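You operate a simulated robot arm through the tools that you are given. There is no shell and no other tool. Be economical: measure what you need, move in short steps, check, and stop when the job is done.

The job below is to be done with a simulated robot arm. You get a single attempt, and the scene is never put back.

TASK
Check the pH of the blue cup's juice on the white meter.
Fine: blue probe button on, black probe in till a figure shows, rinse in the clear cup, probe back in its stand, button off. Set down upright: black probe.

It is judged by the outcome, as a careful person would: the job done as asked, and still so three seconds after it is handed in. It fails if anything else is knocked over, pushed out of place, dropped, spilled or broken.

THE ROBOT
A 6-joint arm with a four-finger gripper on a trunk, on a base that drives. Base frame: it is fixed to the floor where the robot stands at the start and does not move with it; the origin is under the middle of the robot, x ahead of it, y to its left, z up; the surface under the hand at the start is at about z = 900. Readings come in mm, degrees, newtons and seconds.
With the tool pointing down near the work surface it reaches from about 260 to 680 mm from the robot's upright axis, wherever it stands. Its first joint turns from -166.0 to 166.0 degrees. Places, roughly: bath knob [600, 1700, 1000]; blue button of the white meter [500, 0, 900]; fridge knob [200, 0, 800]; glass beaker [250, 1500, 1000]; grey button of the white meter [500, 100, 900]; lid of the water bath [750, 1750, 1000]; read button [400, 1000, 1000]; refractometer rocker [500, 900, 1000]; rod [500, 1000, 1000]; stirrer knob [300, 1700, 1000]; swab [500, 1000, 1000]; yellow probe [500, 1500, 1000]; yellow zero button [400, 900, 1000]. Payload 3.43 kg.
The tool frame sits at the grasp point between the pads (the TCP): z along the fingers, y along the line on which they close. The tips reach 30 mm beyond it. The gripper opens to 120 mm. The gripper's body begins 85 mm behind the TCP.
Orientation is told as [roll, pitch, yaw] about the base's x, y, z axes, in that order, counted from this pose: with the fingers straight down and closing along the base's y, the tool's x points along the base's -x, its y along +y and its z along -z.

THE INTERFACE
- The arm moves only by the tool drive_tool. Its arguments are lists of equal length, an entry for each row: "rot": the turn, a rotation vector about the tool's x, y, z in degrees, a list of three; "translation": the shift along the tool's x, y, z in mm, a list of three; "claw": the closure, from 0 (fully open) to 1 (shut). In form: {"rot": [[ax, ay, az], ...], "translation": [[x, y, z], ...], "claw": [claw, ...]}. A call has 1 to 8 rows; each row shifts and turns the commanded pose from where the row before left it, along the tool's axes as they then stand. Each row takes 0.2 s and may step no farther than 50 mm and 8.6 degrees from the row before; otherwise, or with a gripper value out of range, the whole call is refused. A pose out of reach is approached as far as the arm can. The call stops where the force on the tool passes 40 N (or 10 N more than at its start, if that is more) or the arm is blocked; 0.2 s more then pass. Each finger halts on what it meets, pressing with about 23 N; the grip force reading is that of the motor and also rises with nothing between the fingers. The clock runs only during rows and for 0.2 s after the last one: add rows that do not move to give the fingers time. The reply holds the time, the measured pose of the TCP, the force on the tool along the base axes, the opening and the grip force, in the units named above and with some noise, with the torque about the TCP (base axes, N m) and any sound that the robot's microphone picked up, and new pictures: "pictures" is both (left out), scene, wrist or none.
- Cameras (640 x 400 px; columns grow to the right, rows downward): "scene" is now at [45.1, 129.1, 1759.9]; the picture's right is [-0.01, -1.00, 0.00], its down [-0.86, 0.01, -0.52] and it looks along [0.52, -0.00, -0.86] (base axes); focal length 265 px, centre (320, 200). "wrist" rides on the gripper at [71, -17, -120] in the tool frame; the picture's right is [0.23, 0.97, 0.00], its down [-0.81, 0.19, -0.55] and it looks along [-0.54, 0.13, 0.83] (tool axes); focal length 275 px, centre (320, 200). There is no depth. A picture from a camera that has moved, and an enlarged one, comes with that camera's place and axes in the base frame and with its lens. The place of the scene camera against the robot may be out by one fixed shift of up to 25 mm in any direction.
- lift_body(by): slides the trunk up (or, below 0, down) by that many mm; the arm and the scene camera ride with it, the base frame stays. It gives what a move gives, with no picture.
- steer(legs): drives the robot by 1 to 6 legs, each [ahead, left, turn to the left] in mm, mm and degrees, along the robot's own axes; the way and the turn of a leg run together, so that a leg with both is an arc; at most 1500 mm and 180 degrees a leg. The arm and the cameras ride along, it lands a little off, and it stops where it bumps. It gives what a move gives, and a new picture of the scene camera.
- pan_tilt(pan, tilt): turns the head with the scene camera to pan (to the left, within 120 degrees either way) and tilt (down, from -29 to 69), counted from straight ahead of the robot. It gives what a move gives, and a new picture of the scene camera.
- enlarge(camera, box): a new picture of the part [left, top, right, bottom] of that camera's present view, enlarged. The clock stands still meanwhile.
- hand_in(): hands the job in; it is judged then, once.

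Work in short steps. Places have to be worked out from the pictures, the camera data and where the tool is seen: move nearer, look again, correct. Check each grasp and each placing, and mend what went wrong. You have 120 turns and 260 pictures in all, those below and enlarged ones among them. Open the gripper and draw the arm clear of the work before you hand the job in, unless the task says otherwise; then end with one line.

The tools are called after "Emit:" as name(argument=value, ...) on one line, values as JSON. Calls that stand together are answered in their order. drive_tool: Moves the arm, as the interface text tells. Its arguments: {"type":"object","properties":{"rot":{"type":"array"},"translation":{"type":"array"},"claw":{"type":"array"},"pictures":{"type":"string","enum":["both","scene","wrist","none"]}},"required":["rot","translation","claw"]} The other tools are called the same way: lift_body (by) slides the trunk up or down; steer (legs) drives the base; pan_tilt (pan, tilt) turns the head that bears the scene camera; enlarge (camera, box) takes an enlarged picture of a part of a camera's view; hand_in () hands the job in.

At the start:

```text
clock: 0.0
position: [405.2, -204.3, 1338.4]
tcp_rot: [0.0, -0.1, 0.0]
force: [0.0, 0.2, 0.1]
ft_torque: [-0.03, 0.03, 0.01]
grip_width: 120.0
finger_force: 0.0
trunk travel left (down, up): [-275.0, 165.0]
robot x, y, heading: [-1.3, -0.1, 0.2]
head pan, tilt: [-0.4, 58.9]
```

scene: 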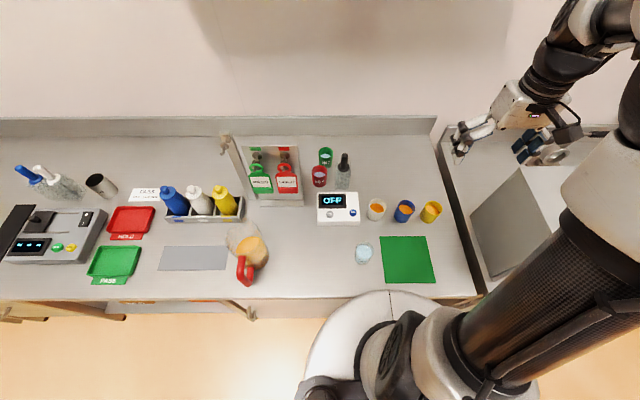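
wrist: 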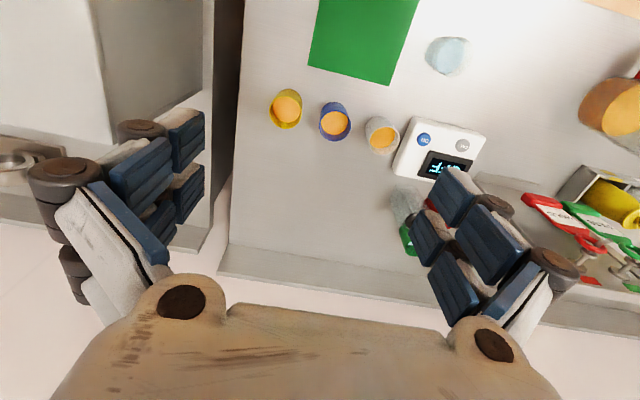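

The white meter shows OFF, with the black probe in a stand behind it and three cups to its right. I'll enlarge both views to see the details.

Emit:
enlarge(camera="scene", box=[300, 130, 460, 230])

Emit:
enlarge(camera="scene", box=[300, 190, 460, 290])

Emit:
enlarge(camera="wrist", box=[240, 20, 500, 260])

```text
4.00 times, centred on (380, 180) of scene
camera zoom: at [45.1, 129.1, 1759.9], right [-0.01, -1.0, 0.0], down [-0.86, 0.01, -0.52], along [0.52, 0.0, -0.86], focal length 1059 px, centre (80, 280)
```

zoom: 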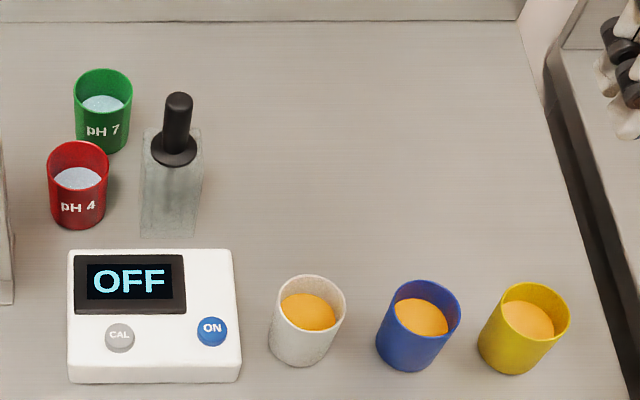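

```text
4.00 times, centred on (380, 240) of scene
camera zoom: at [45.1, 129.1, 1759.9], right [-0.01, -1.0, 0.0], down [-0.86, 0.01, -0.52], along [0.52, 0.0, -0.86], focal length 1059 px, centre (80, 40)
```

zoom: 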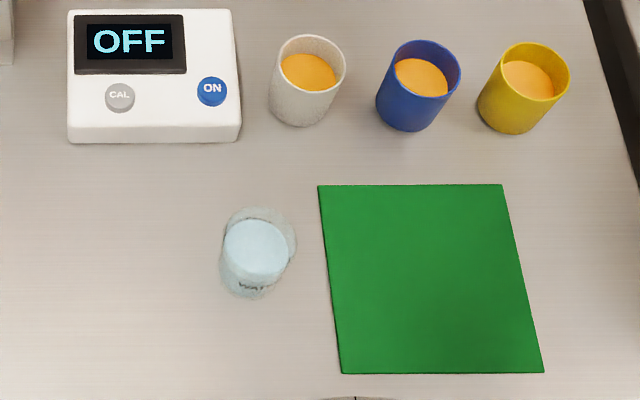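

```text
1.67 times, centred on (370, 140) of wrist
camera zoom: at [334.2, -220.9, 1458.1], right [-0.23, 0.97, 0.0], down [0.81, 0.19, 0.55], along [0.54, 0.13, -0.83], focal length 459 px, centre (237, 300)
```

zoom: 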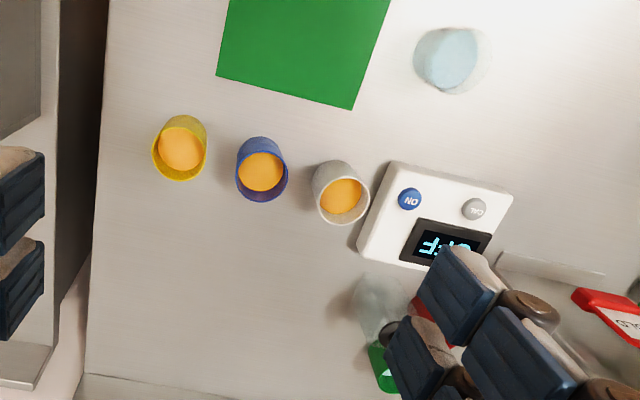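

Rough estimate: the blue button is near (488, 22), taking both cameras together. I close the fingers and move above the meter for a closer look.

Emit:
drive_tool(rot=[[0, 0, 0], [0, 0, 0], [0, 0, 0], [0, 0, 0], [0, 0, 0], [0, 0, 0], [0, 0, 0], [0, 0, 0]], translation=[[-10, 28, 34], [-10, 28, 34], [-10, 28, 34], [-10, 28, 34], [-10, 28, 34], [-10, 28, 34], [-10, 28, 34], [-10, 28, 34]], claw=[1, 1, 1, 1, 1, 1, 1, 1])

```text
clock: 1.8
position: [487.1, 20.6, 1065.4]
tcp_rot: [0.0, -0.1, -0.1]
force: [-0.8, 0.6, -0.4]
ft_torque: [-0.01, 0.02, 0.01]
grip_width: 0.0
finger_force: 19.3
trunk travel left (down, up): [-275.0, 165.0]
robot x, y, heading: [-3.3, -1.0, -0.1]
head pan, tilt: [-0.4, 58.9]
camera scene: at [46.1, 130.3, 1759.7], right [-0.01, -1.0, 0.0], down [-0.86, 0.0, -0.52], along [0.52, 0.0, -0.86], focal length 265 px, centre (320, 200)
camera wrist: at [415.3, 3.2, 1185.8], right [-0.23, 0.97, 0.0], down [0.81, 0.19, 0.55], along [0.54, 0.13, -0.83], focal length 275 px, centre (320, 200)
```

scene: 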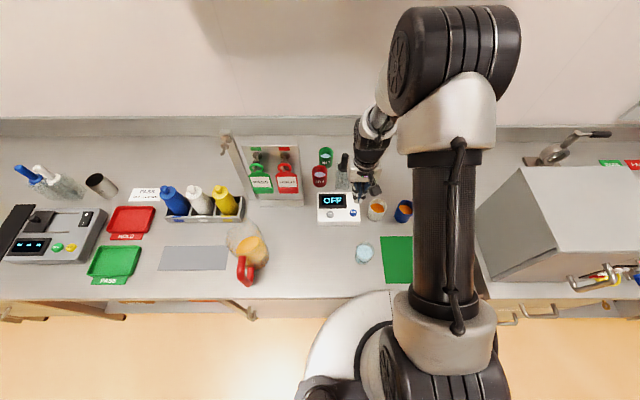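
wrist: 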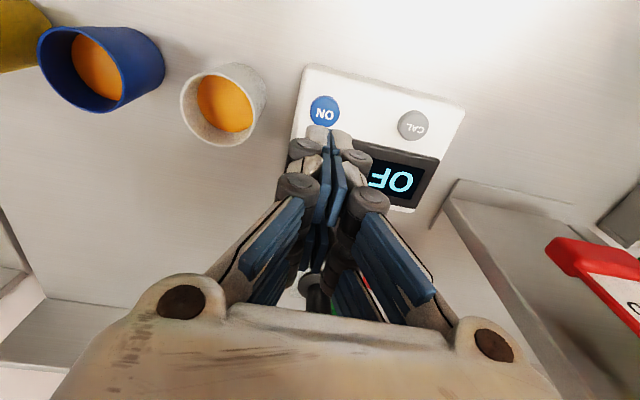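

The button works out near (482, 23, ~944). I shift slightly and go down part of the way.

Emit:
drive_tool(rot=[[0, 0, 0], [0, 0, 0]], translation=[[3, 1, 30], [2, 1, 30]], claw=[1, 1], pictures="wrist")

```text
clock: 2.4
position: [479.7, 21.1, 1006.1]
tcp_rot: [0.1, 0.2, 0.0]
force: [-0.4, 0.0, 0.1]
ft_torque: [0.01, 0.0, 0.0]
grip_width: 0.2
finger_force: 23.0
trunk travel left (down, up): [-275.0, 165.0]
robot x, y, heading: [-0.4, -3.7, -0.2]
head pan, tilt: [-0.4, 58.9]
camera wrist: at [409.4, 4.1, 1126.1], right [-0.23, 0.97, 0.0], down [0.81, 0.19, 0.55], along [0.54, 0.13, -0.83], focal length 275 px, centre (320, 200)
```

wrist: 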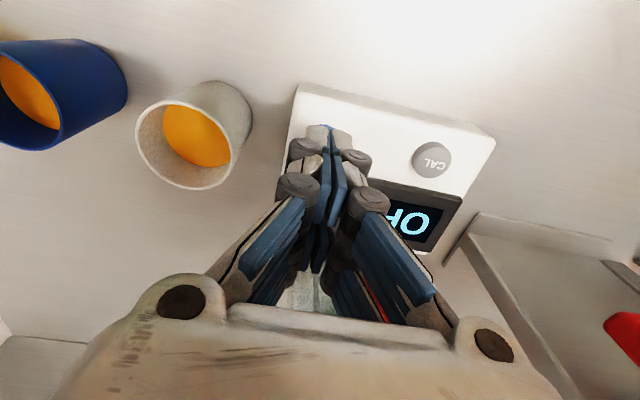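

The button edge shows just behind the tips, as predicted. I press down gently in small steps.

Emit:
drive_tool(rot=[[0, 0, 0], [0, 0, 0], [0, 0, 0]], translation=[[-2, 1, 15], [0, 0, 8], [0, 0, 5]], claw=[1, 1, 1])

```text
clock: 3.2
position: [483.8, 23.7, 977.1]
tcp_rot: [0.0, 0.0, 0.0]
force: [-0.3, 0.2, 0.2]
ft_torque: [0.01, 0.01, 0.02]
grip_width: 0.1
finger_force: 23.1
trunk travel left (down, up): [-275.0, 165.0]
robot x, y, heading: [-1.5, 0.6, 0.1]
head pan, tilt: [-0.4, 58.9]
camera scene: at [45.4, 129.1, 1759.9], right [-0.01, -1.0, 0.0], down [-0.86, 0.01, -0.52], along [0.52, 0.0, -0.86], focal length 265 px, centre (320, 200)
camera wrist: at [411.7, 6.5, 1097.7], right [-0.23, 0.97, 0.0], down [0.81, 0.19, 0.55], along [0.54, 0.13, -0.83], focal length 275 px, centre (320, 200)
```

scene: 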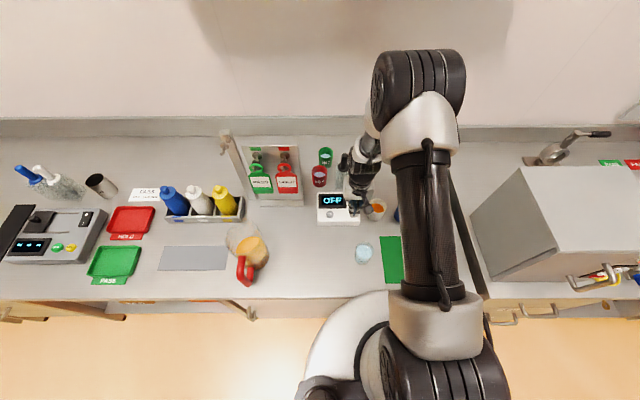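
wrist: 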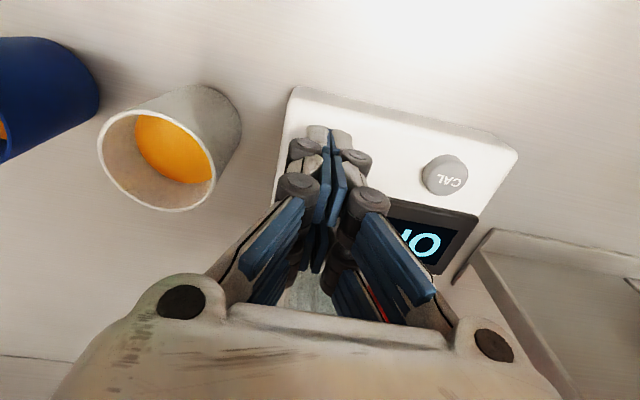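

No contact yet; I continue down in 3 mm steps.

Emit:
drive_tool(rot=[[0, 0, 0], [0, 0, 0], [0, 0, 0]], translation=[[0, 0, 3], [0, 0, 3], [0, 0, 3]], claw=[1, 1, 1], pictures="wrist")

```text
clock: 4.0
position: [482.8, 23.1, 970.2]
tcp_rot: [0.1, -0.2, 0.0]
force: [-1.3, 1.3, 14.5]
ft_torque: [0.02, 0.04, -0.01]
grip_width: 6.0
finger_force: 32.6
trunk travel left (down, up): [-275.0, 165.0]
robot x, y, heading: [0.1, -0.9, -0.0]
head pan, tilt: [-0.4, 58.9]
heard: click
camera wrist: at [411.2, 6.6, 1090.6], right [-0.23, 0.97, 0.0], down [0.81, 0.19, 0.55], along [0.54, 0.13, -0.83], focal length 275 px, centre (320, 200)
```

wrist: 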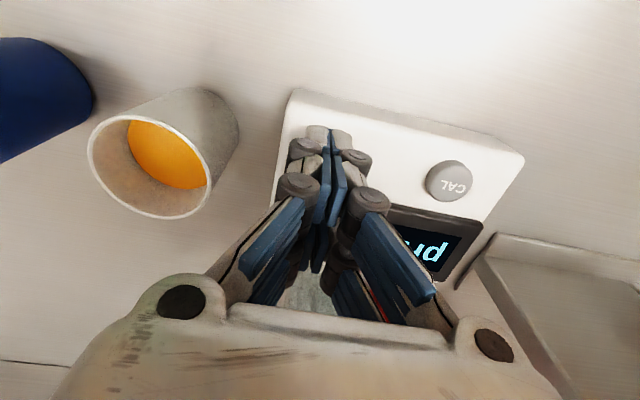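

It clicked and the display changed. I lift straight up and read the screen.

Emit:
drive_tool(rot=[[0, 0, 0], [0, 0, 0], [0, 0, 0], [0, 0, 0], [0, 0, 0]], translation=[[0, 0, -20], [0, 0, -45], [0, 0, -45], [0, 0, -45], [0, 0, -40]], claw=[1, 1, 0.6, 0.4, 0.4])

Emit:
enlarge(camera="scene", box=[300, 130, 460, 230])

```text
clock: 5.2
position: [481.3, 22.8, 1165.1]
tcp_rot: [-0.1, 0.0, 0.1]
force: [-0.1, 0.4, 0.6]
ft_torque: [-0.02, -0.03, -0.01]
grip_width: 54.0
finger_force: 0.0
trunk travel left (down, up): [-275.0, 165.0]
robot x, y, heading: [3.6, -0.2, -0.0]
head pan, tilt: [-0.4, 58.9]
camera scene: at [44.3, 129.1, 1759.9], right [-0.01, -1.0, 0.0], down [-0.86, 0.01, -0.52], along [0.52, 0.0, -0.86], focal length 265 px, centre (320, 200)
camera wrist: at [410.9, 7.2, 1285.5], right [-0.23, 0.97, 0.0], down [0.81, 0.19, 0.55], along [0.54, 0.13, -0.83], focal length 275 px, centre (320, 200)
```

scene: 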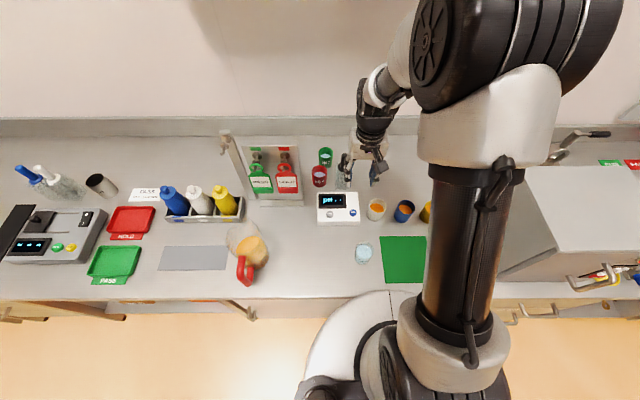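
wrist: 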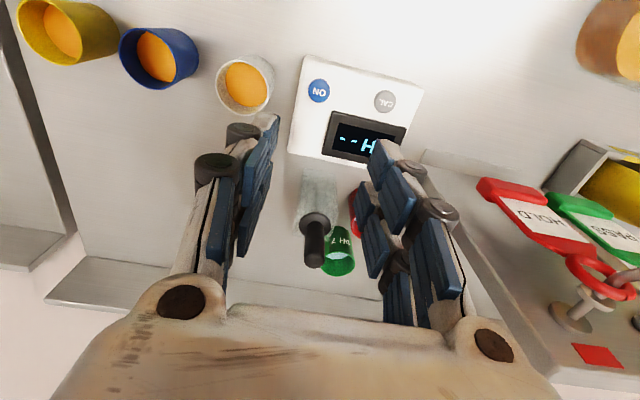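

```text
4.00 times, centred on (380, 180) of scene
camera zoom: at [44.3, 129.1, 1759.9], right [-0.01, -1.0, 0.0], down [-0.86, 0.01, -0.52], along [0.52, 0.0, -0.86], focal length 1059 px, centre (80, 280)
```

zoom: 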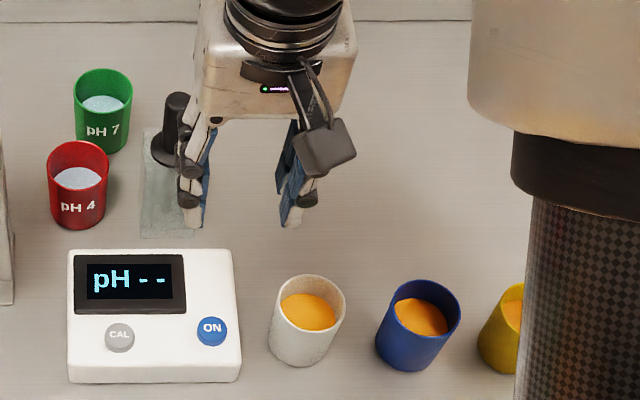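

The meter reads "pH --". The probe handle triangulates to about (631, 53), spanning z 1005–1070, so I move over it and check from there.

Emit:
drive_tool(rot=[[0, 0, 0], [0, 0, 0], [0, 0, 0], [0, 0, 0]], translation=[[-35, 8, 0], [-35, 8, 0], [-35, 7, 0], [-35, 7, 20]], claw=[0.5, 0.5, 0.5, 0.5])

Emit:
enlarge(camera="scene", box=[300, 110, 460, 210])

```text
clock: 6.2
position: [623.8, 52.9, 1141.7]
tcp_rot: [-0.1, 0.0, 0.0]
force: [1.3, -0.7, -1.2]
ft_torque: [0.01, -0.03, 0.01]
grip_width: 59.8
finger_force: 0.1
trunk travel left (down, up): [-275.0, 165.0]
robot x, y, heading: [-0.7, 0.9, 0.2]
head pan, tilt: [-0.4, 58.9]
camera scene: at [47.2, 129.5, 1759.7], right [-0.01, -1.0, 0.0], down [-0.86, 0.01, -0.51], along [0.51, 0.0, -0.86], focal length 265 px, centre (320, 200)
camera wrist: at [553.1, 36.8, 1263.5], right [-0.23, 0.97, 0.0], down [0.81, 0.19, 0.55], along [0.54, 0.13, -0.83], focal length 275 px, centre (320, 200)
```

scene: 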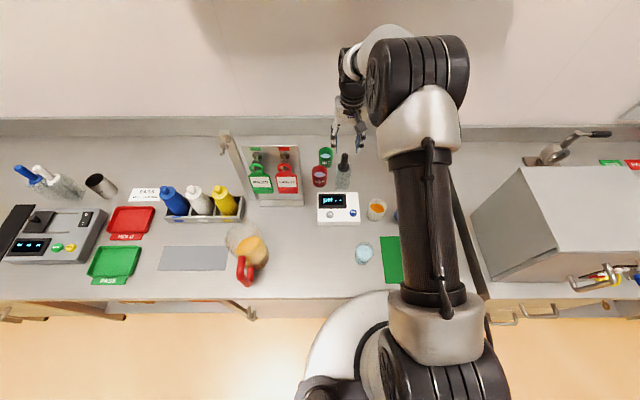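
wrist: 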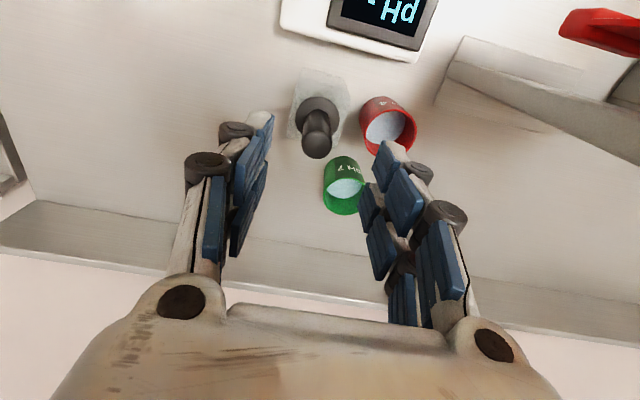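

```text
4.00 times, centred on (380, 160) of scene
camera zoom: at [47.2, 129.5, 1759.7], right [-0.01, -1.0, 0.0], down [-0.86, 0.01, -0.51], along [0.51, 0.0, -0.86], focal length 1059 px, centre (80, 360)
```

zoom: 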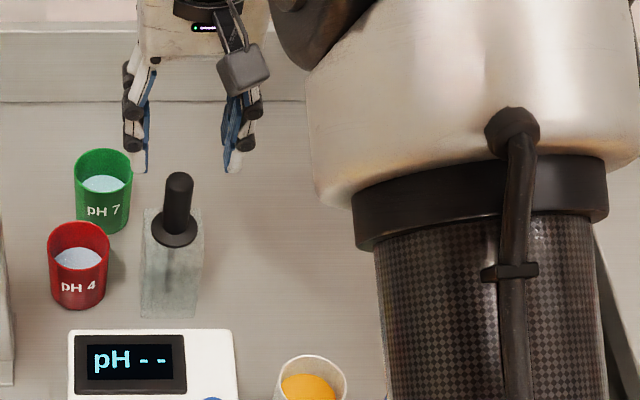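

Handle top estimates give about (634, 54, 1060). I enlarge the wrist view to refine this before descending.

Emit:
enlarge(camera="wrist", box=[240, 50, 400, 150])

```text
4.00 times, centred on (320, 100) of wrist
camera zoom: at [553.1, 36.8, 1263.5], right [-0.23, 0.97, 0.0], down [0.81, 0.19, 0.55], along [0.54, 0.13, -0.83], focal length 1101 px, centre (320, 600)
```

zoom: 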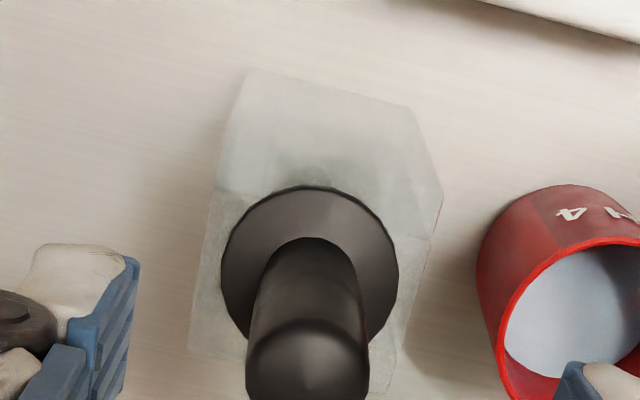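

The handle is vertical at about (633, 54), 23 mm thick, with the collar at z≈1004. I descend to z≈1041 around it.

Emit:
drive_tool(rot=[[0, 0, 0], [0, 0, 0], [0, 0, 0], [0, 0, 0]], translation=[[-11, 1, 24], [0, 0, 26], [0, 0, 26], [0, 0, 26]], claw=[0.5, 0.5, 0.5, 0.5])

Emit:
enlarge(camera="scene", box=[300, 110, 460, 210])

```text
clock: 7.2
position: [632.9, 55.4, 1042.5]
tcp_rot: [0.0, -0.1, 0.0]
force: [0.3, 0.4, 0.5]
ft_torque: [0.01, 0.03, 0.0]
grip_width: 59.9
finger_force: 0.0
trunk travel left (down, up): [-275.0, 165.0]
robot x, y, heading: [1.8, -2.5, -0.0]
head pan, tilt: [-0.4, 58.9]
camera scene: at [45.1, 129.1, 1759.9], right [-0.01, -1.0, 0.0], down [-0.86, 0.01, -0.52], along [0.52, 0.0, -0.86], focal length 265 px, centre (320, 200)
camera wrist: at [562.1, 38.7, 1162.6], right [-0.23, 0.97, 0.0], down [0.81, 0.19, 0.55], along [0.54, 0.13, -0.83], focal length 275 px, centre (320, 200)
```

scene: 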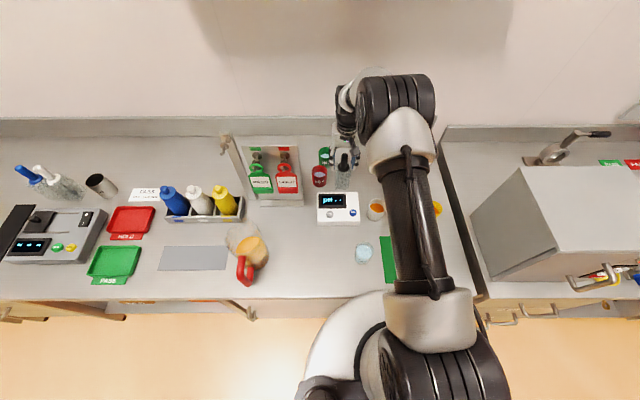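
wrist: 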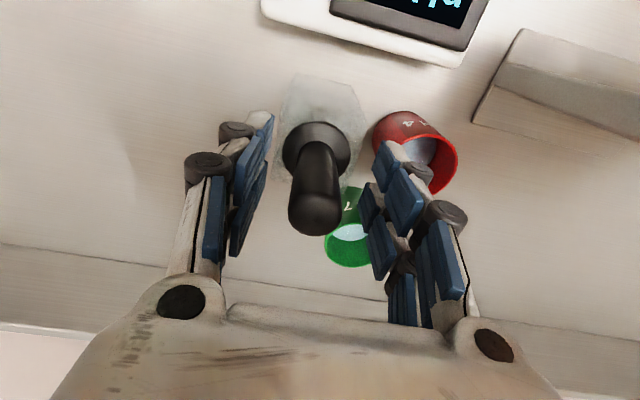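

```text
4.00 times, centred on (380, 160) of scene
camera zoom: at [45.1, 129.1, 1759.9], right [-0.01, -1.0, 0.0], down [-0.86, 0.01, -0.52], along [0.52, 0.0, -0.86], focal length 1059 px, centre (80, 360)
```

zoom: 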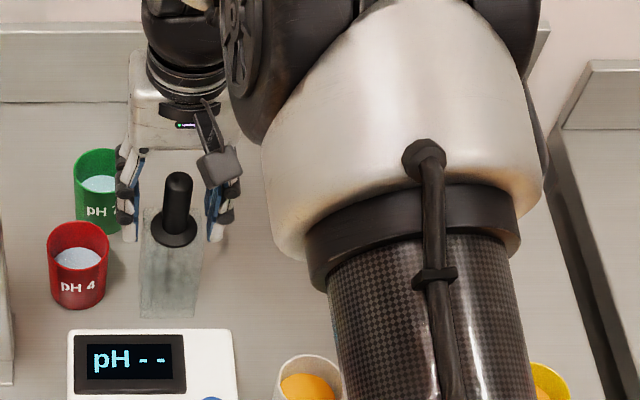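

The handle is between the pads, about 2 mm off centre. I trim that and close.

Emit:
drive_tool(rot=[[0, 0, 0], [0, 0, 0], [0, 0, 0], [0, 0, 0], [0, 0, 0], [0, 0, 0]], translation=[[-2, -2, 3], [0, 0, 0], [0, 0, 0], [0, 0, 0], [0, 0, 0], [0, 0, 0]], claw=[0.6, 0.7, 0.8, 0.9, 1, 1], pictures="wrist")

```text
clock: 8.6
position: [634.4, 52.3, 1038.5]
tcp_rot: [0.1, -0.1, 0.1]
force: [0.3, 0.6, 0.0]
ft_torque: [0.02, -0.02, -0.01]
grip_width: 22.5
finger_force: 23.0
trunk travel left (down, up): [-275.0, 165.0]
robot x, y, heading: [2.6, 1.8, -0.1]
head pan, tilt: [-0.4, 58.9]
camera wrist: at [564.0, 36.1, 1159.9], right [-0.23, 0.97, 0.0], down [0.81, 0.19, 0.55], along [0.54, 0.13, -0.83], focal length 275 px, centre (320, 200)
```

wrist: 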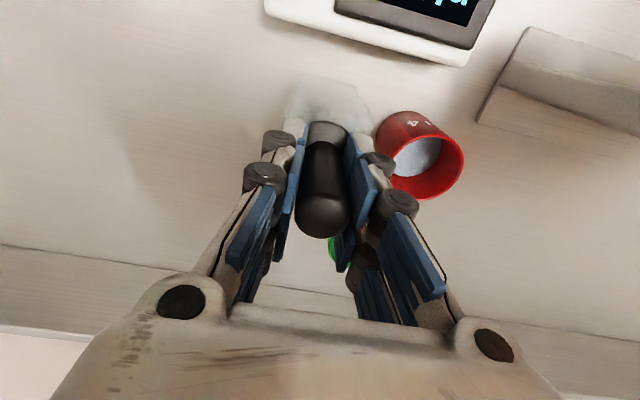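

The grip is on at 22.5 mm (stand pose ≈ 635, 52, z 1039). I lift straight up.

Emit:
drive_tool(rot=[[0, 0, 0], [0, 0, 0], [0, 0, 0], [0, 0, 0], [0, 0, 0], [0, 0, 0]], translation=[[0, 0, -10], [0, 0, -20], [0, 0, -25], [0, 0, -25], [0, 0, -25], [0, 0, -25]], claw=[1, 1, 1, 1, 1, 1])

Emit:
enlarge(camera="scene", box=[300, 110, 460, 210])

```text
clock: 10.0
position: [635.1, 53.1, 1169.4]
tcp_rot: [0.0, 0.1, 0.1]
force: [-0.9, 0.5, -0.3]
ft_torque: [0.0, 0.01, 0.0]
grip_width: 22.2
finger_force: 23.0
trunk travel left (down, up): [-275.0, 165.0]
robot x, y, heading: [1.6, -2.2, -0.1]
head pan, tilt: [-0.4, 58.9]
camera scene: at [44.4, 129.0, 1759.9], right [-0.01, -1.0, 0.0], down [-0.86, 0.01, -0.52], along [0.52, 0.0, -0.86], focal length 265 px, centre (320, 200)
camera wrist: at [563.9, 35.3, 1289.9], right [-0.23, 0.97, 0.0], down [0.81, 0.19, 0.55], along [0.54, 0.13, -0.83], focal length 275 px, centre (320, 200)
```

scene: 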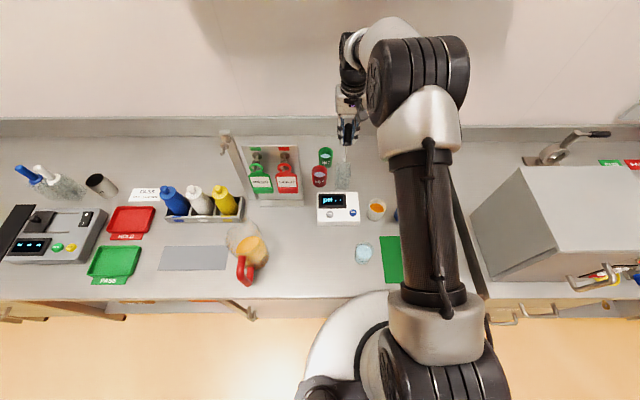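
wrist: 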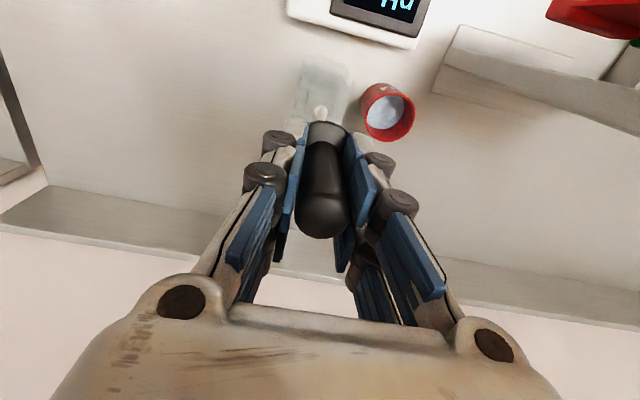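

```text
4.00 times, centred on (380, 160) of scene
camera zoom: at [44.4, 129.0, 1759.9], right [-0.01, -1.0, 0.0], down [-0.86, 0.01, -0.52], along [0.52, 0.0, -0.86], focal length 1059 px, centre (80, 360)
```

zoom: 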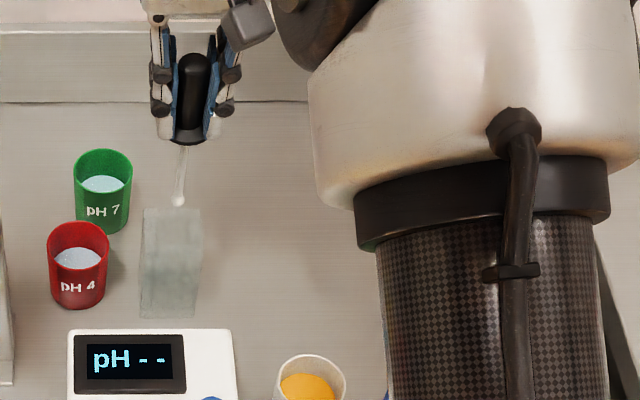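

The probe is out; its tip is about 132 mm below the TCP. I carry it at this height towards the blue cup (about 485, −155) and check.

Emit:
drive_tool(rot=[[0, 0, 0], [0, 0, 0], [0, 0, 0], [0, 0, 0], [0, 0, 0], [0, 0, 0], [0, 0, 0]], translation=[[10, -15, -10], [24, -34, 0], [24, -34, 0], [24, -34, 0], [24, -34, 0], [24, -34, 0], [20, -20, 0]], claw=[1, 1, 1, 1, 1, 1, 1])

Emit:
enlarge(camera="wrist", box=[200, 20, 440, 170])

```text
clock: 11.6
position: [485.0, -152.0, 1178.4]
tcp_rot: [0.0, 0.0, 0.0]
force: [-0.4, -0.4, -0.5]
ft_torque: [0.01, -0.01, 0.0]
grip_width: 21.9
finger_force: 23.1
trunk travel left (down, up): [-275.0, 165.0]
robot x, y, heading: [-2.8, 1.7, -0.1]
head pan, tilt: [-0.4, 58.9]
camera scene: at [44.3, 128.9, 1759.9], right [-0.01, -1.0, 0.0], down [-0.86, 0.01, -0.52], along [0.52, 0.0, -0.86], focal length 265 px, centre (320, 200)
camera wrist: at [414.6, -169.6, 1299.8], right [-0.23, 0.97, 0.0], down [0.81, 0.19, 0.55], along [0.54, 0.13, -0.83], focal length 275 px, centre (320, 200)
```

scene: 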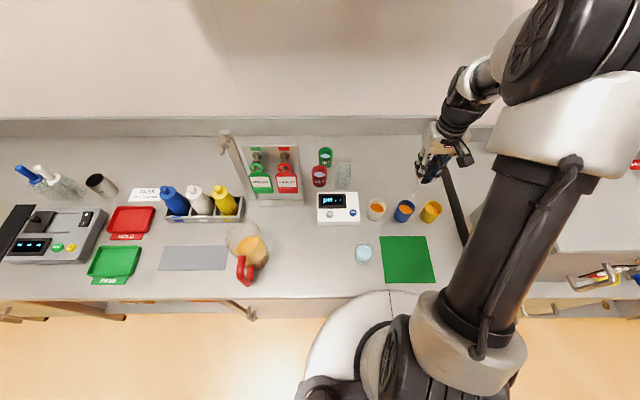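
wrist: 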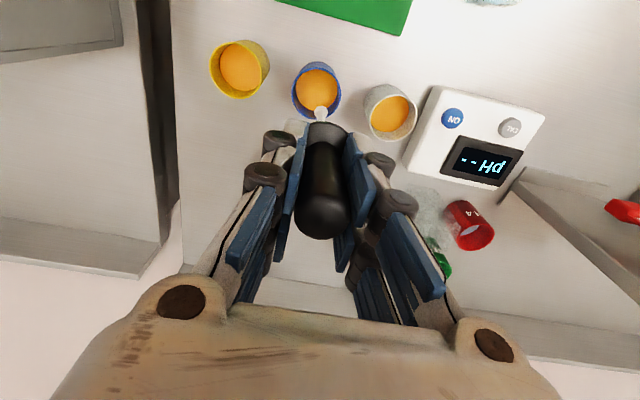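

```text
2.67 times, centred on (320, 95) of wrist
camera zoom: at [414.6, -169.6, 1299.8], right [-0.23, 0.97, 0.0], down [0.81, 0.19, 0.55], along [0.54, 0.13, -0.83], focal length 734 px, centre (320, 480)
```

zoom: 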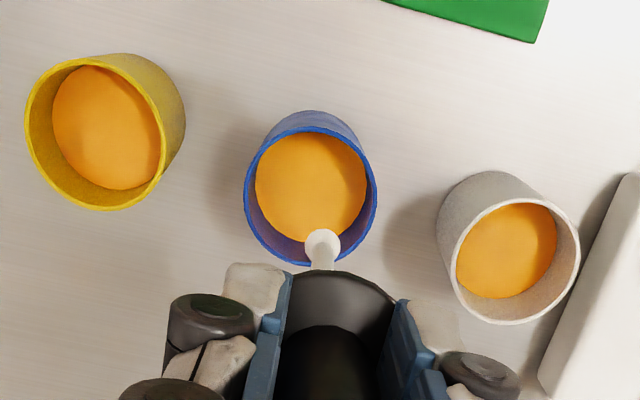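

The tip is right above the blue cup's near half; the rim centre is about (491, −155, 950) and the juice surface about z 932. I centre and lower until the tip is just above the rim.

Emit:
drive_tool(rot=[[0, 0, 0], [0, 0, 0], [0, 0, 0]], translation=[[-6, -2, 25], [0, 0, 30], [0, 0, 30]], claw=[1, 1, 1])

Emit:
enlarge(camera="wrist", box=[200, 20, 440, 170])

Emit:
enlarge(camera="scene", box=[310, 140, 470, 240])

```text
clock: 12.4
position: [492.3, -154.9, 1094.6]
tcp_rot: [0.1, 0.0, 0.0]
force: [-0.1, -0.4, -0.1]
ft_torque: [-0.03, 0.01, -0.01]
grip_width: 22.0
finger_force: 23.1
trunk travel left (down, up): [-275.0, 165.0]
robot x, y, heading: [0.2, 1.0, -0.0]
head pan, tilt: [-0.4, 58.9]
camera scene: at [46.2, 128.7, 1759.8], right [-0.01, -1.0, 0.0], down [-0.86, 0.01, -0.52], along [0.52, 0.0, -0.86], focal length 265 px, centre (320, 200)
camera wrist: at [422.0, -171.5, 1214.9], right [-0.23, 0.97, 0.0], down [0.81, 0.19, 0.55], along [0.54, 0.13, -0.83], focal length 275 px, centre (320, 200)
```

scene: 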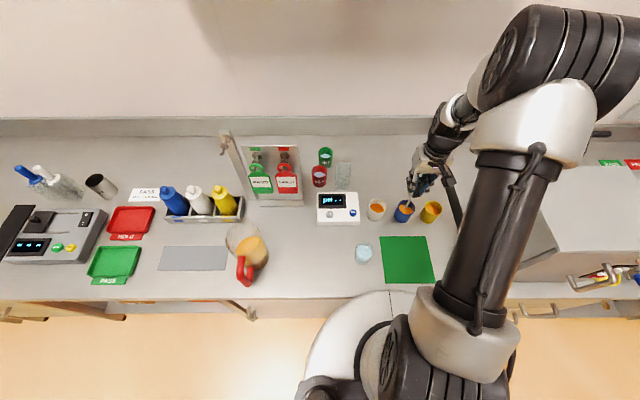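
wrist: 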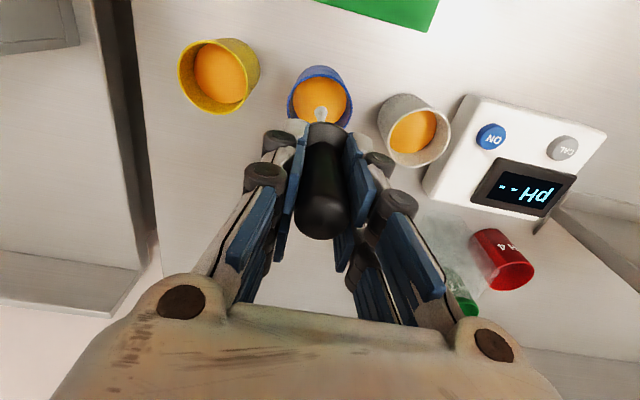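

```text
2.67 times, centred on (320, 95) of wrist
camera zoom: at [422.0, -171.5, 1214.9], right [-0.23, 0.97, 0.0], down [0.81, 0.19, 0.55], along [0.54, 0.13, -0.83], focal length 734 px, centre (320, 480)
```

zoom: 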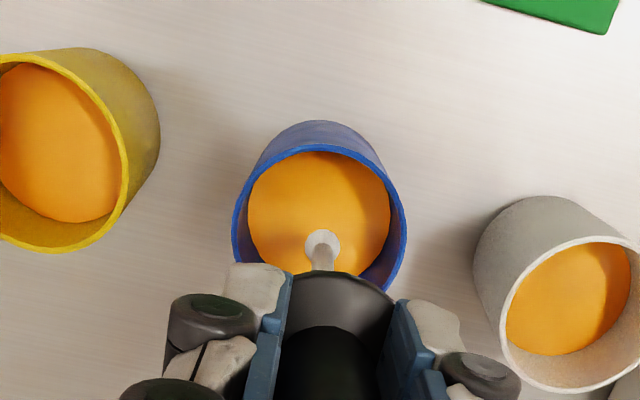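

```text
4.00 times, centred on (390, 190) of scene
camera zoom: at [46.2, 128.7, 1759.8], right [-0.01, -1.0, 0.0], down [-0.86, 0.01, -0.52], along [0.52, 0.0, -0.86], focal length 1059 px, centre (40, 240)
```

zoom: 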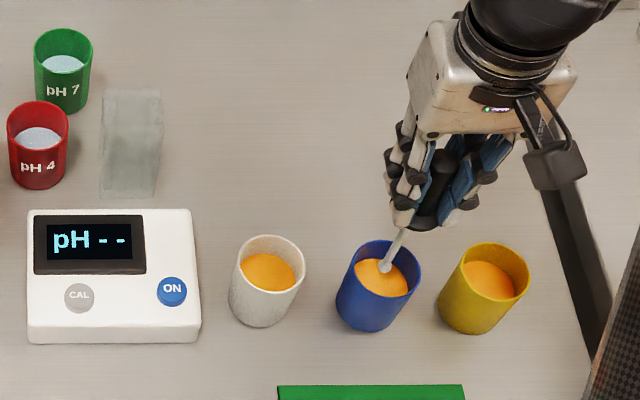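

The tip is over the middle of the juice. I lower it into the juice in small steps and watch the force.

Emit:
drive_tool(rot=[[0, 0, 0], [0, 0, 0], [0, 0, 0], [0, 0, 0], [0, 0, 0]], translation=[[0, 0, 16], [0, 0, 12], [0, 0, 8], [0, 0, 6], [0, 0, 4]], claw=[1, 1, 1, 1, 1])

Emit:
enlarge(camera="scene", box=[310, 140, 470, 240])

```text
clock: 13.6
position: [490.9, -154.8, 1047.9]
tcp_rot: [-0.1, 0.0, 0.0]
force: [0.3, 0.7, -0.5]
ft_torque: [-0.02, 0.01, 0.0]
grip_width: 21.9
finger_force: 23.2
trunk travel left (down, up): [-275.0, 165.0]
robot x, y, heading: [1.4, 0.0, 0.1]
head pan, tilt: [-0.4, 58.9]
camera scene: at [45.4, 129.0, 1759.9], right [-0.01, -1.0, 0.0], down [-0.86, 0.01, -0.52], along [0.52, 0.0, -0.86], focal length 265 px, centre (320, 200)
camera wrist: at [420.9, -172.1, 1167.9], right [-0.23, 0.97, 0.0], down [0.81, 0.19, 0.55], along [0.54, 0.13, -0.83], focal length 275 px, centre (320, 200)
```

scene: 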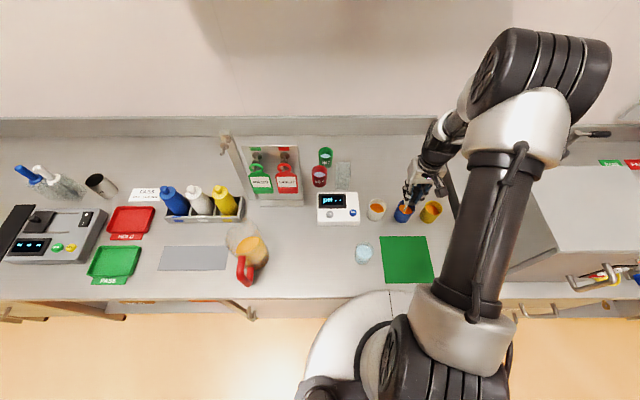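
wrist: 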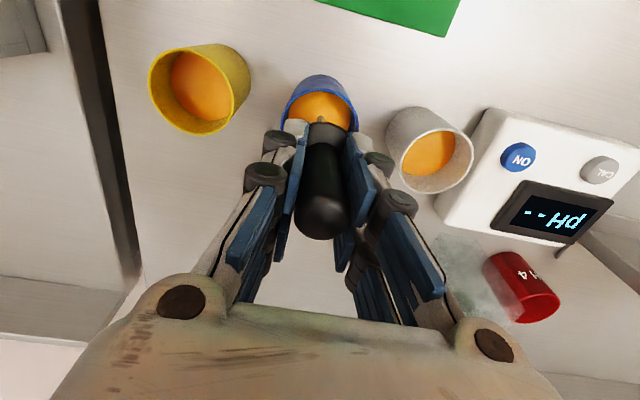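

```text
4.00 times, centred on (390, 190) of scene
camera zoom: at [45.4, 129.0, 1759.9], right [-0.01, -1.0, 0.0], down [-0.86, 0.01, -0.52], along [0.52, 0.0, -0.86], focal length 1059 px, centre (40, 240)
```

zoom: 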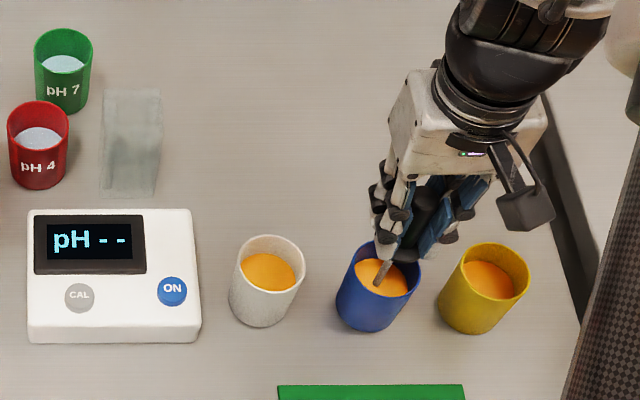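

The tip appears submerged and nothing is touching. I hold still and wait for a figure.

Emit:
drive_tool(rot=[[0, 0, 0], [0, 0, 0], [0, 0, 0], [0, 0, 0], [0, 0, 0], [0, 0, 0], [0, 0, 0], [0, 0, 0]], translation=[[0, 0, 0], [0, 0, 0], [0, 0, 0], [0, 0, 0], [0, 0, 0], [0, 0, 0], [0, 0, 0], [0, 0, 0]], claw=[1, 1, 1, 1, 1, 1, 1, 1], pictures="none")

Emit:
enlarge(camera="scene", box=[310, 140, 470, 240])

```text
clock: 15.4
position: [491.8, -155.2, 1048.1]
tcp_rot: [0.0, 0.0, 0.0]
force: [0.0, -0.2, 0.0]
ft_torque: [-0.02, 0.01, 0.0]
grip_width: 21.8
finger_force: 23.0
trunk travel left (down, up): [-275.0, 165.0]
robot x, y, heading: [1.5, -1.2, -0.1]
head pan, tilt: [-0.4, 58.9]
```

```text
4.00 times, centred on (390, 190) of scene
camera zoom: at [45.1, 129.1, 1759.9], right [-0.01, -1.0, 0.0], down [-0.86, 0.01, -0.52], along [0.52, 0.0, -0.86], focal length 1059 px, centre (40, 240)
```

zoom: 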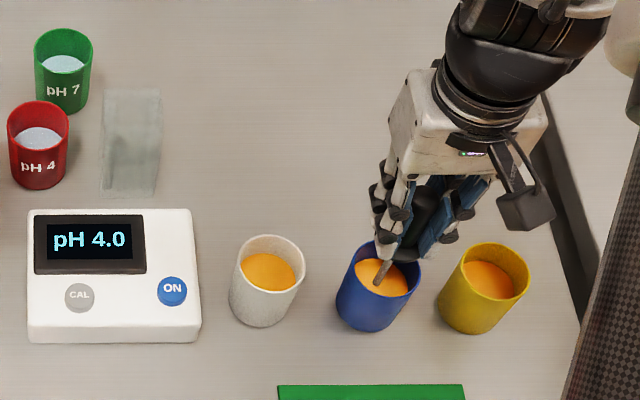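

Figure shown: pH 4.0. I lift out and carry the probe over to the clear rinse cup, near (338, 0).

Emit:
drive_tool(rot=[[0, 0, 0], [0, 0, 0], [0, 0, 0], [0, 0, 0], [0, 0, 0], [0, 0, 0], [0, 0, 0], [0, 0, 0]], translation=[[0, 0, -20], [0, 0, -35], [0, 0, -40], [0, 0, -38], [34, 34, 0], [34, 34, 0], [34, 34, 0], [33, 33, 0]], claw=[1, 1, 1, 1, 1, 1, 1, 1], pictures="none")

Emit:
drive_tool(rot=[[0, 0, 0]], translation=[[18, 20, 0]], claw=[1])

Emit:
enlarge(camera="wrist", box=[200, 0, 440, 150])

Emit:
enlarge(camera="scene", box=[300, 180, 460, 280])

```text
clock: 17.2
position: [354.2, -19.2, 1180.1]
tcp_rot: [0.0, 0.0, 0.0]
force: [0.1, -1.2, -0.3]
ft_torque: [0.0, -0.06, 0.0]
grip_width: 21.1
finger_force: 22.9
trunk travel left (down, up): [-275.0, 165.0]
robot x, y, heading: [2.1, 2.2, 0.3]
head pan, tilt: [-0.4, 58.9]
```

```text
clock: 17.6
position: [335.5, 1.1, 1181.4]
tcp_rot: [0.0, -0.1, 0.0]
force: [-0.7, 1.7, -0.2]
ft_torque: [-0.04, -0.07, 0.0]
grip_width: 21.6
finger_force: 22.9
trunk travel left (down, up): [-275.0, 165.0]
robot x, y, heading: [-3.3, 0.5, -0.0]
head pan, tilt: [-0.4, 58.9]
camera scene: at [43.0, 130.9, 1759.8], right [-0.01, -1.0, 0.0], down [-0.86, 0.0, -0.52], along [0.52, 0.0, -0.86], focal length 265 px, centre (320, 200)
camera wrist: at [264.8, -15.7, 1300.1], right [-0.23, 0.97, 0.0], down [0.81, 0.19, 0.55], along [0.54, 0.13, -0.83], focal length 275 px, centre (320, 200)
```

scene: 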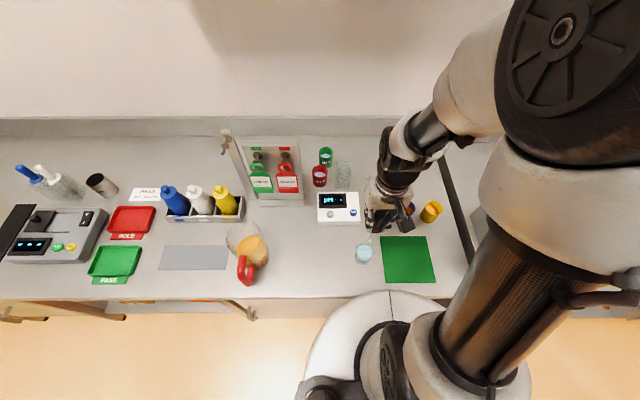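
wrist: 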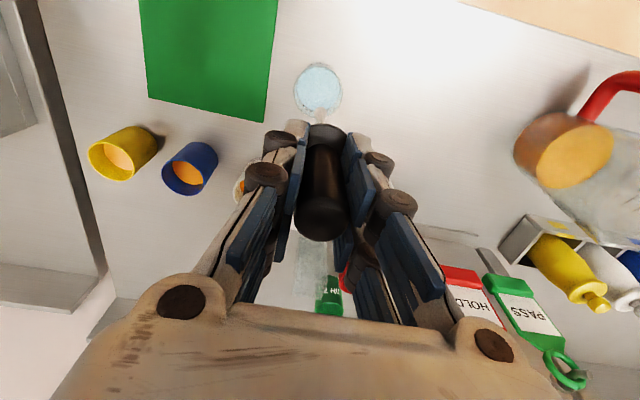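

```text
2.67 times, centred on (320, 75) of wrist
camera zoom: at [264.8, -15.7, 1300.1], right [-0.23, 0.97, 0.0], down [0.81, 0.19, 0.55], along [0.54, 0.13, -0.83], focal length 734 px, centre (320, 533)
```

zoom: 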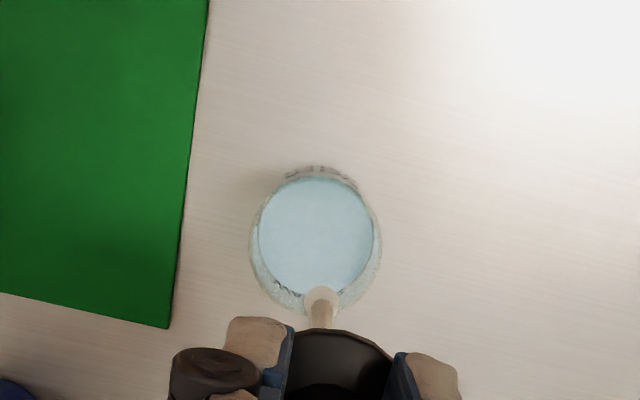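

```text
4.00 times, centred on (380, 230) of scene
camera zoom: at [43.0, 130.9, 1759.8], right [-0.01, -1.0, 0.0], down [-0.86, 0.0, -0.52], along [0.52, 0.0, -0.86], focal length 1059 px, centre (80, 80)
```

zoom: 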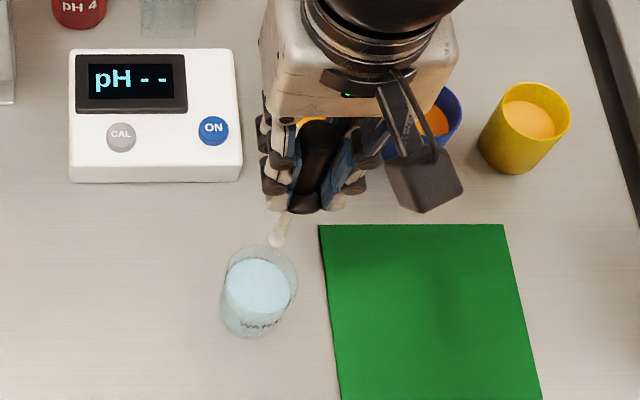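

The display has gone back to "pH --", so the reading did register. The water centre is about (342, 1), so I shift slightly and lower to just above the rim.

Emit:
drive_tool(rot=[[0, 0, 0], [0, 0, 0], [0, 0, 0]], translation=[[-4, 1, 25], [0, 0, 30], [0, 0, 30]], claw=[1, 1, 1], pictures="wrist")

Emit:
enlarge(camera="wrist", box=[200, 0, 440, 150])

Emit:
enlarge(camera="scene", box=[300, 180, 460, 280])

```text
clock: 18.4
position: [342.6, 2.9, 1094.5]
tcp_rot: [0.0, 0.0, 0.0]
force: [0.2, -0.1, -0.8]
ft_torque: [-0.02, 0.01, -0.01]
grip_width: 21.0
finger_force: 22.9
trunk travel left (down, up): [-275.0, 165.0]
robot x, y, heading: [-2.4, 0.8, -0.2]
head pan, tilt: [-0.4, 58.9]
camera wrist: at [271.7, -14.5, 1214.6], right [-0.23, 0.97, 0.0], down [0.81, 0.19, 0.55], along [0.54, 0.13, -0.83], focal length 275 px, centre (320, 200)
```

wrist: 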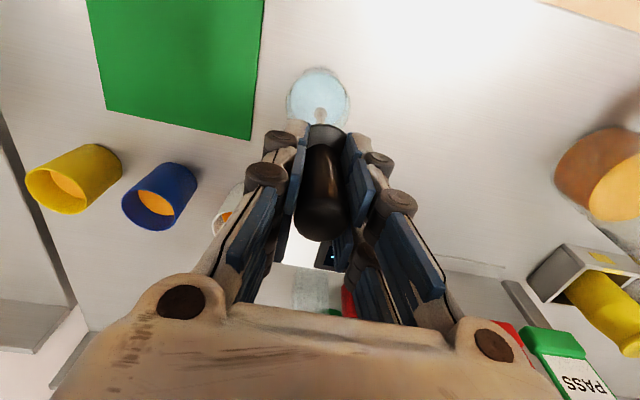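

```text
2.67 times, centred on (320, 75) of wrist
camera zoom: at [271.7, -14.5, 1214.6], right [-0.23, 0.97, 0.0], down [0.81, 0.19, 0.55], along [0.54, 0.13, -0.83], focal length 734 px, centre (320, 533)
```

zoom: 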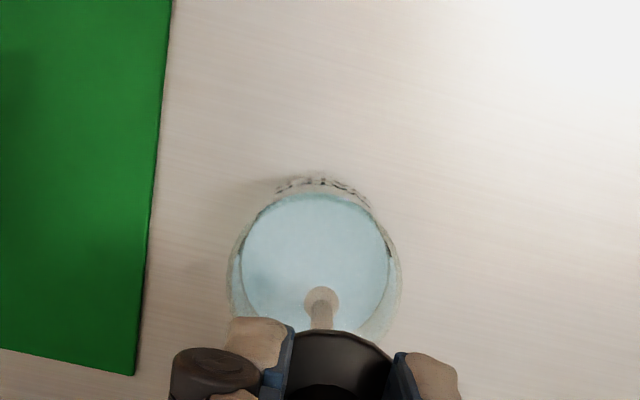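

```text
4.00 times, centred on (380, 230) of scene
camera zoom: at [46.1, 129.3, 1759.8], right [-0.01, -1.0, 0.0], down [-0.86, 0.01, -0.52], along [0.52, 0.0, -0.86], focal length 1059 px, centre (80, 80)
```

zoom: 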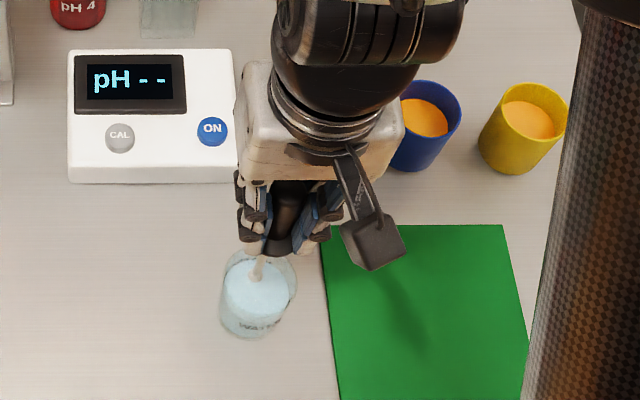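

Alignment is about as it was for the blue cup; I trim 2 mm and dip to the same depth, with a little swirl.

Emit:
drive_tool(rot=[[0, 0, 0], [0, 0, 0], [0, 0, 0], [0, 0, 0], [0, 0, 0], [0, 0, 0], [0, 0, 0], [0, 0, 0]], translation=[[2, -1, 16], [0, 0, 14], [0, 0, 10], [0, 0, 6], [0, 4, 0], [0, -8, 0], [0, 4, 0], [0, 0, 0]], claw=[1, 1, 1, 1, 1, 1, 1, 1], pictures="wrist")

Emit:
enlarge(camera="scene", box=[300, 180, 460, 280])

```text
clock: 20.2
position: [340.3, 0.1, 1050.2]
tcp_rot: [0.0, 0.0, 0.0]
force: [0.4, -0.5, -0.7]
ft_torque: [-0.01, -0.01, -0.01]
grip_width: 21.1
finger_force: 22.9
trunk travel left (down, up): [-275.0, 165.0]
robot x, y, heading: [-1.3, -4.0, 0.2]
head pan, tilt: [-0.4, 58.9]
camera wrist: at [270.4, -17.3, 1169.8], right [-0.23, 0.97, 0.0], down [0.81, 0.19, 0.55], along [0.54, 0.13, -0.83], focal length 275 px, centre (320, 200)
```

wrist: 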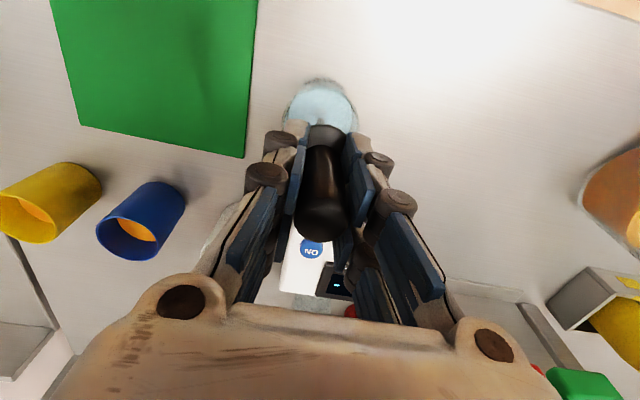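

```text
4.00 times, centred on (380, 230) of scene
camera zoom: at [45.1, 128.5, 1759.9], right [-0.01, -1.0, 0.0], down [-0.86, 0.01, -0.52], along [0.52, 0.0, -0.86], focal length 1059 px, centre (80, 80)
```

zoom: 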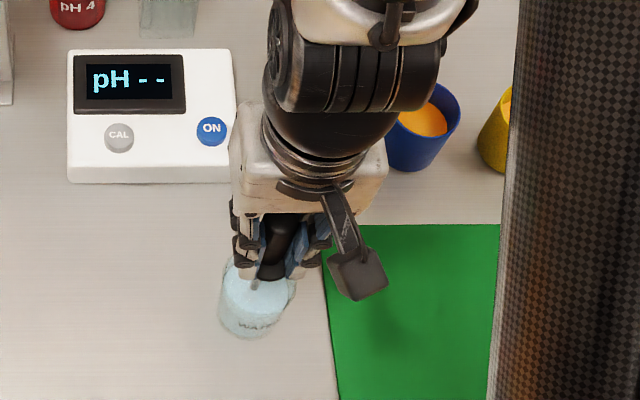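

The probe is in the water. I hold it longer with another small swirl and check the display.

Emit:
drive_tool(rot=[[0, 0, 0], [0, 0, 0], [0, 0, 0], [0, 0, 0], [0, 0, 0], [0, 0, 0], [0, 0, 0], [0, 0, 0]], translation=[[0, 3, 3], [0, 0, 0], [0, -6, 0], [0, 0, 0], [0, 3, 0], [0, 0, 0], [0, 0, 0], [0, 0, 0]], claw=[1, 1, 1, 1, 1, 1, 1, 1], pictures="none")

Emit:
enlarge(camera="scene", box=[300, 180, 460, 280])

```text
clock: 22.0
position: [340.1, 0.4, 1046.9]
tcp_rot: [0.1, 0.0, 0.0]
force: [-0.6, -0.2, -0.1]
ft_torque: [0.02, 0.0, 0.03]
grip_width: 20.8
finger_force: 23.0
trunk travel left (down, up): [-275.0, 165.0]
robot x, y, heading: [-1.7, 1.2, -0.0]
head pan, tilt: [-0.4, 58.9]
```

```text
4.00 times, centred on (380, 230) of scene
camera zoom: at [45.1, 129.1, 1759.9], right [-0.01, -1.0, 0.0], down [-0.86, 0.01, -0.52], along [0.52, 0.0, -0.86], focal length 1059 px, centre (80, 80)
```

zoom: 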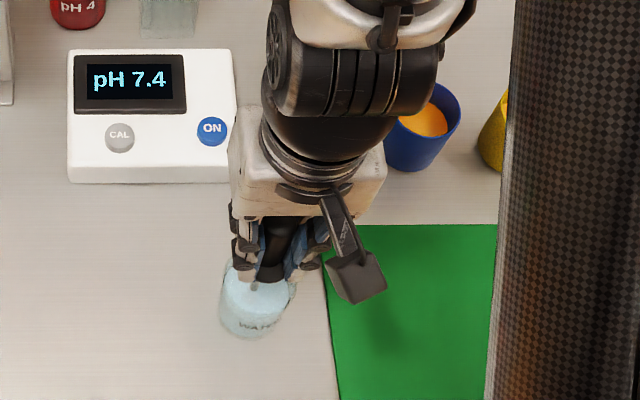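

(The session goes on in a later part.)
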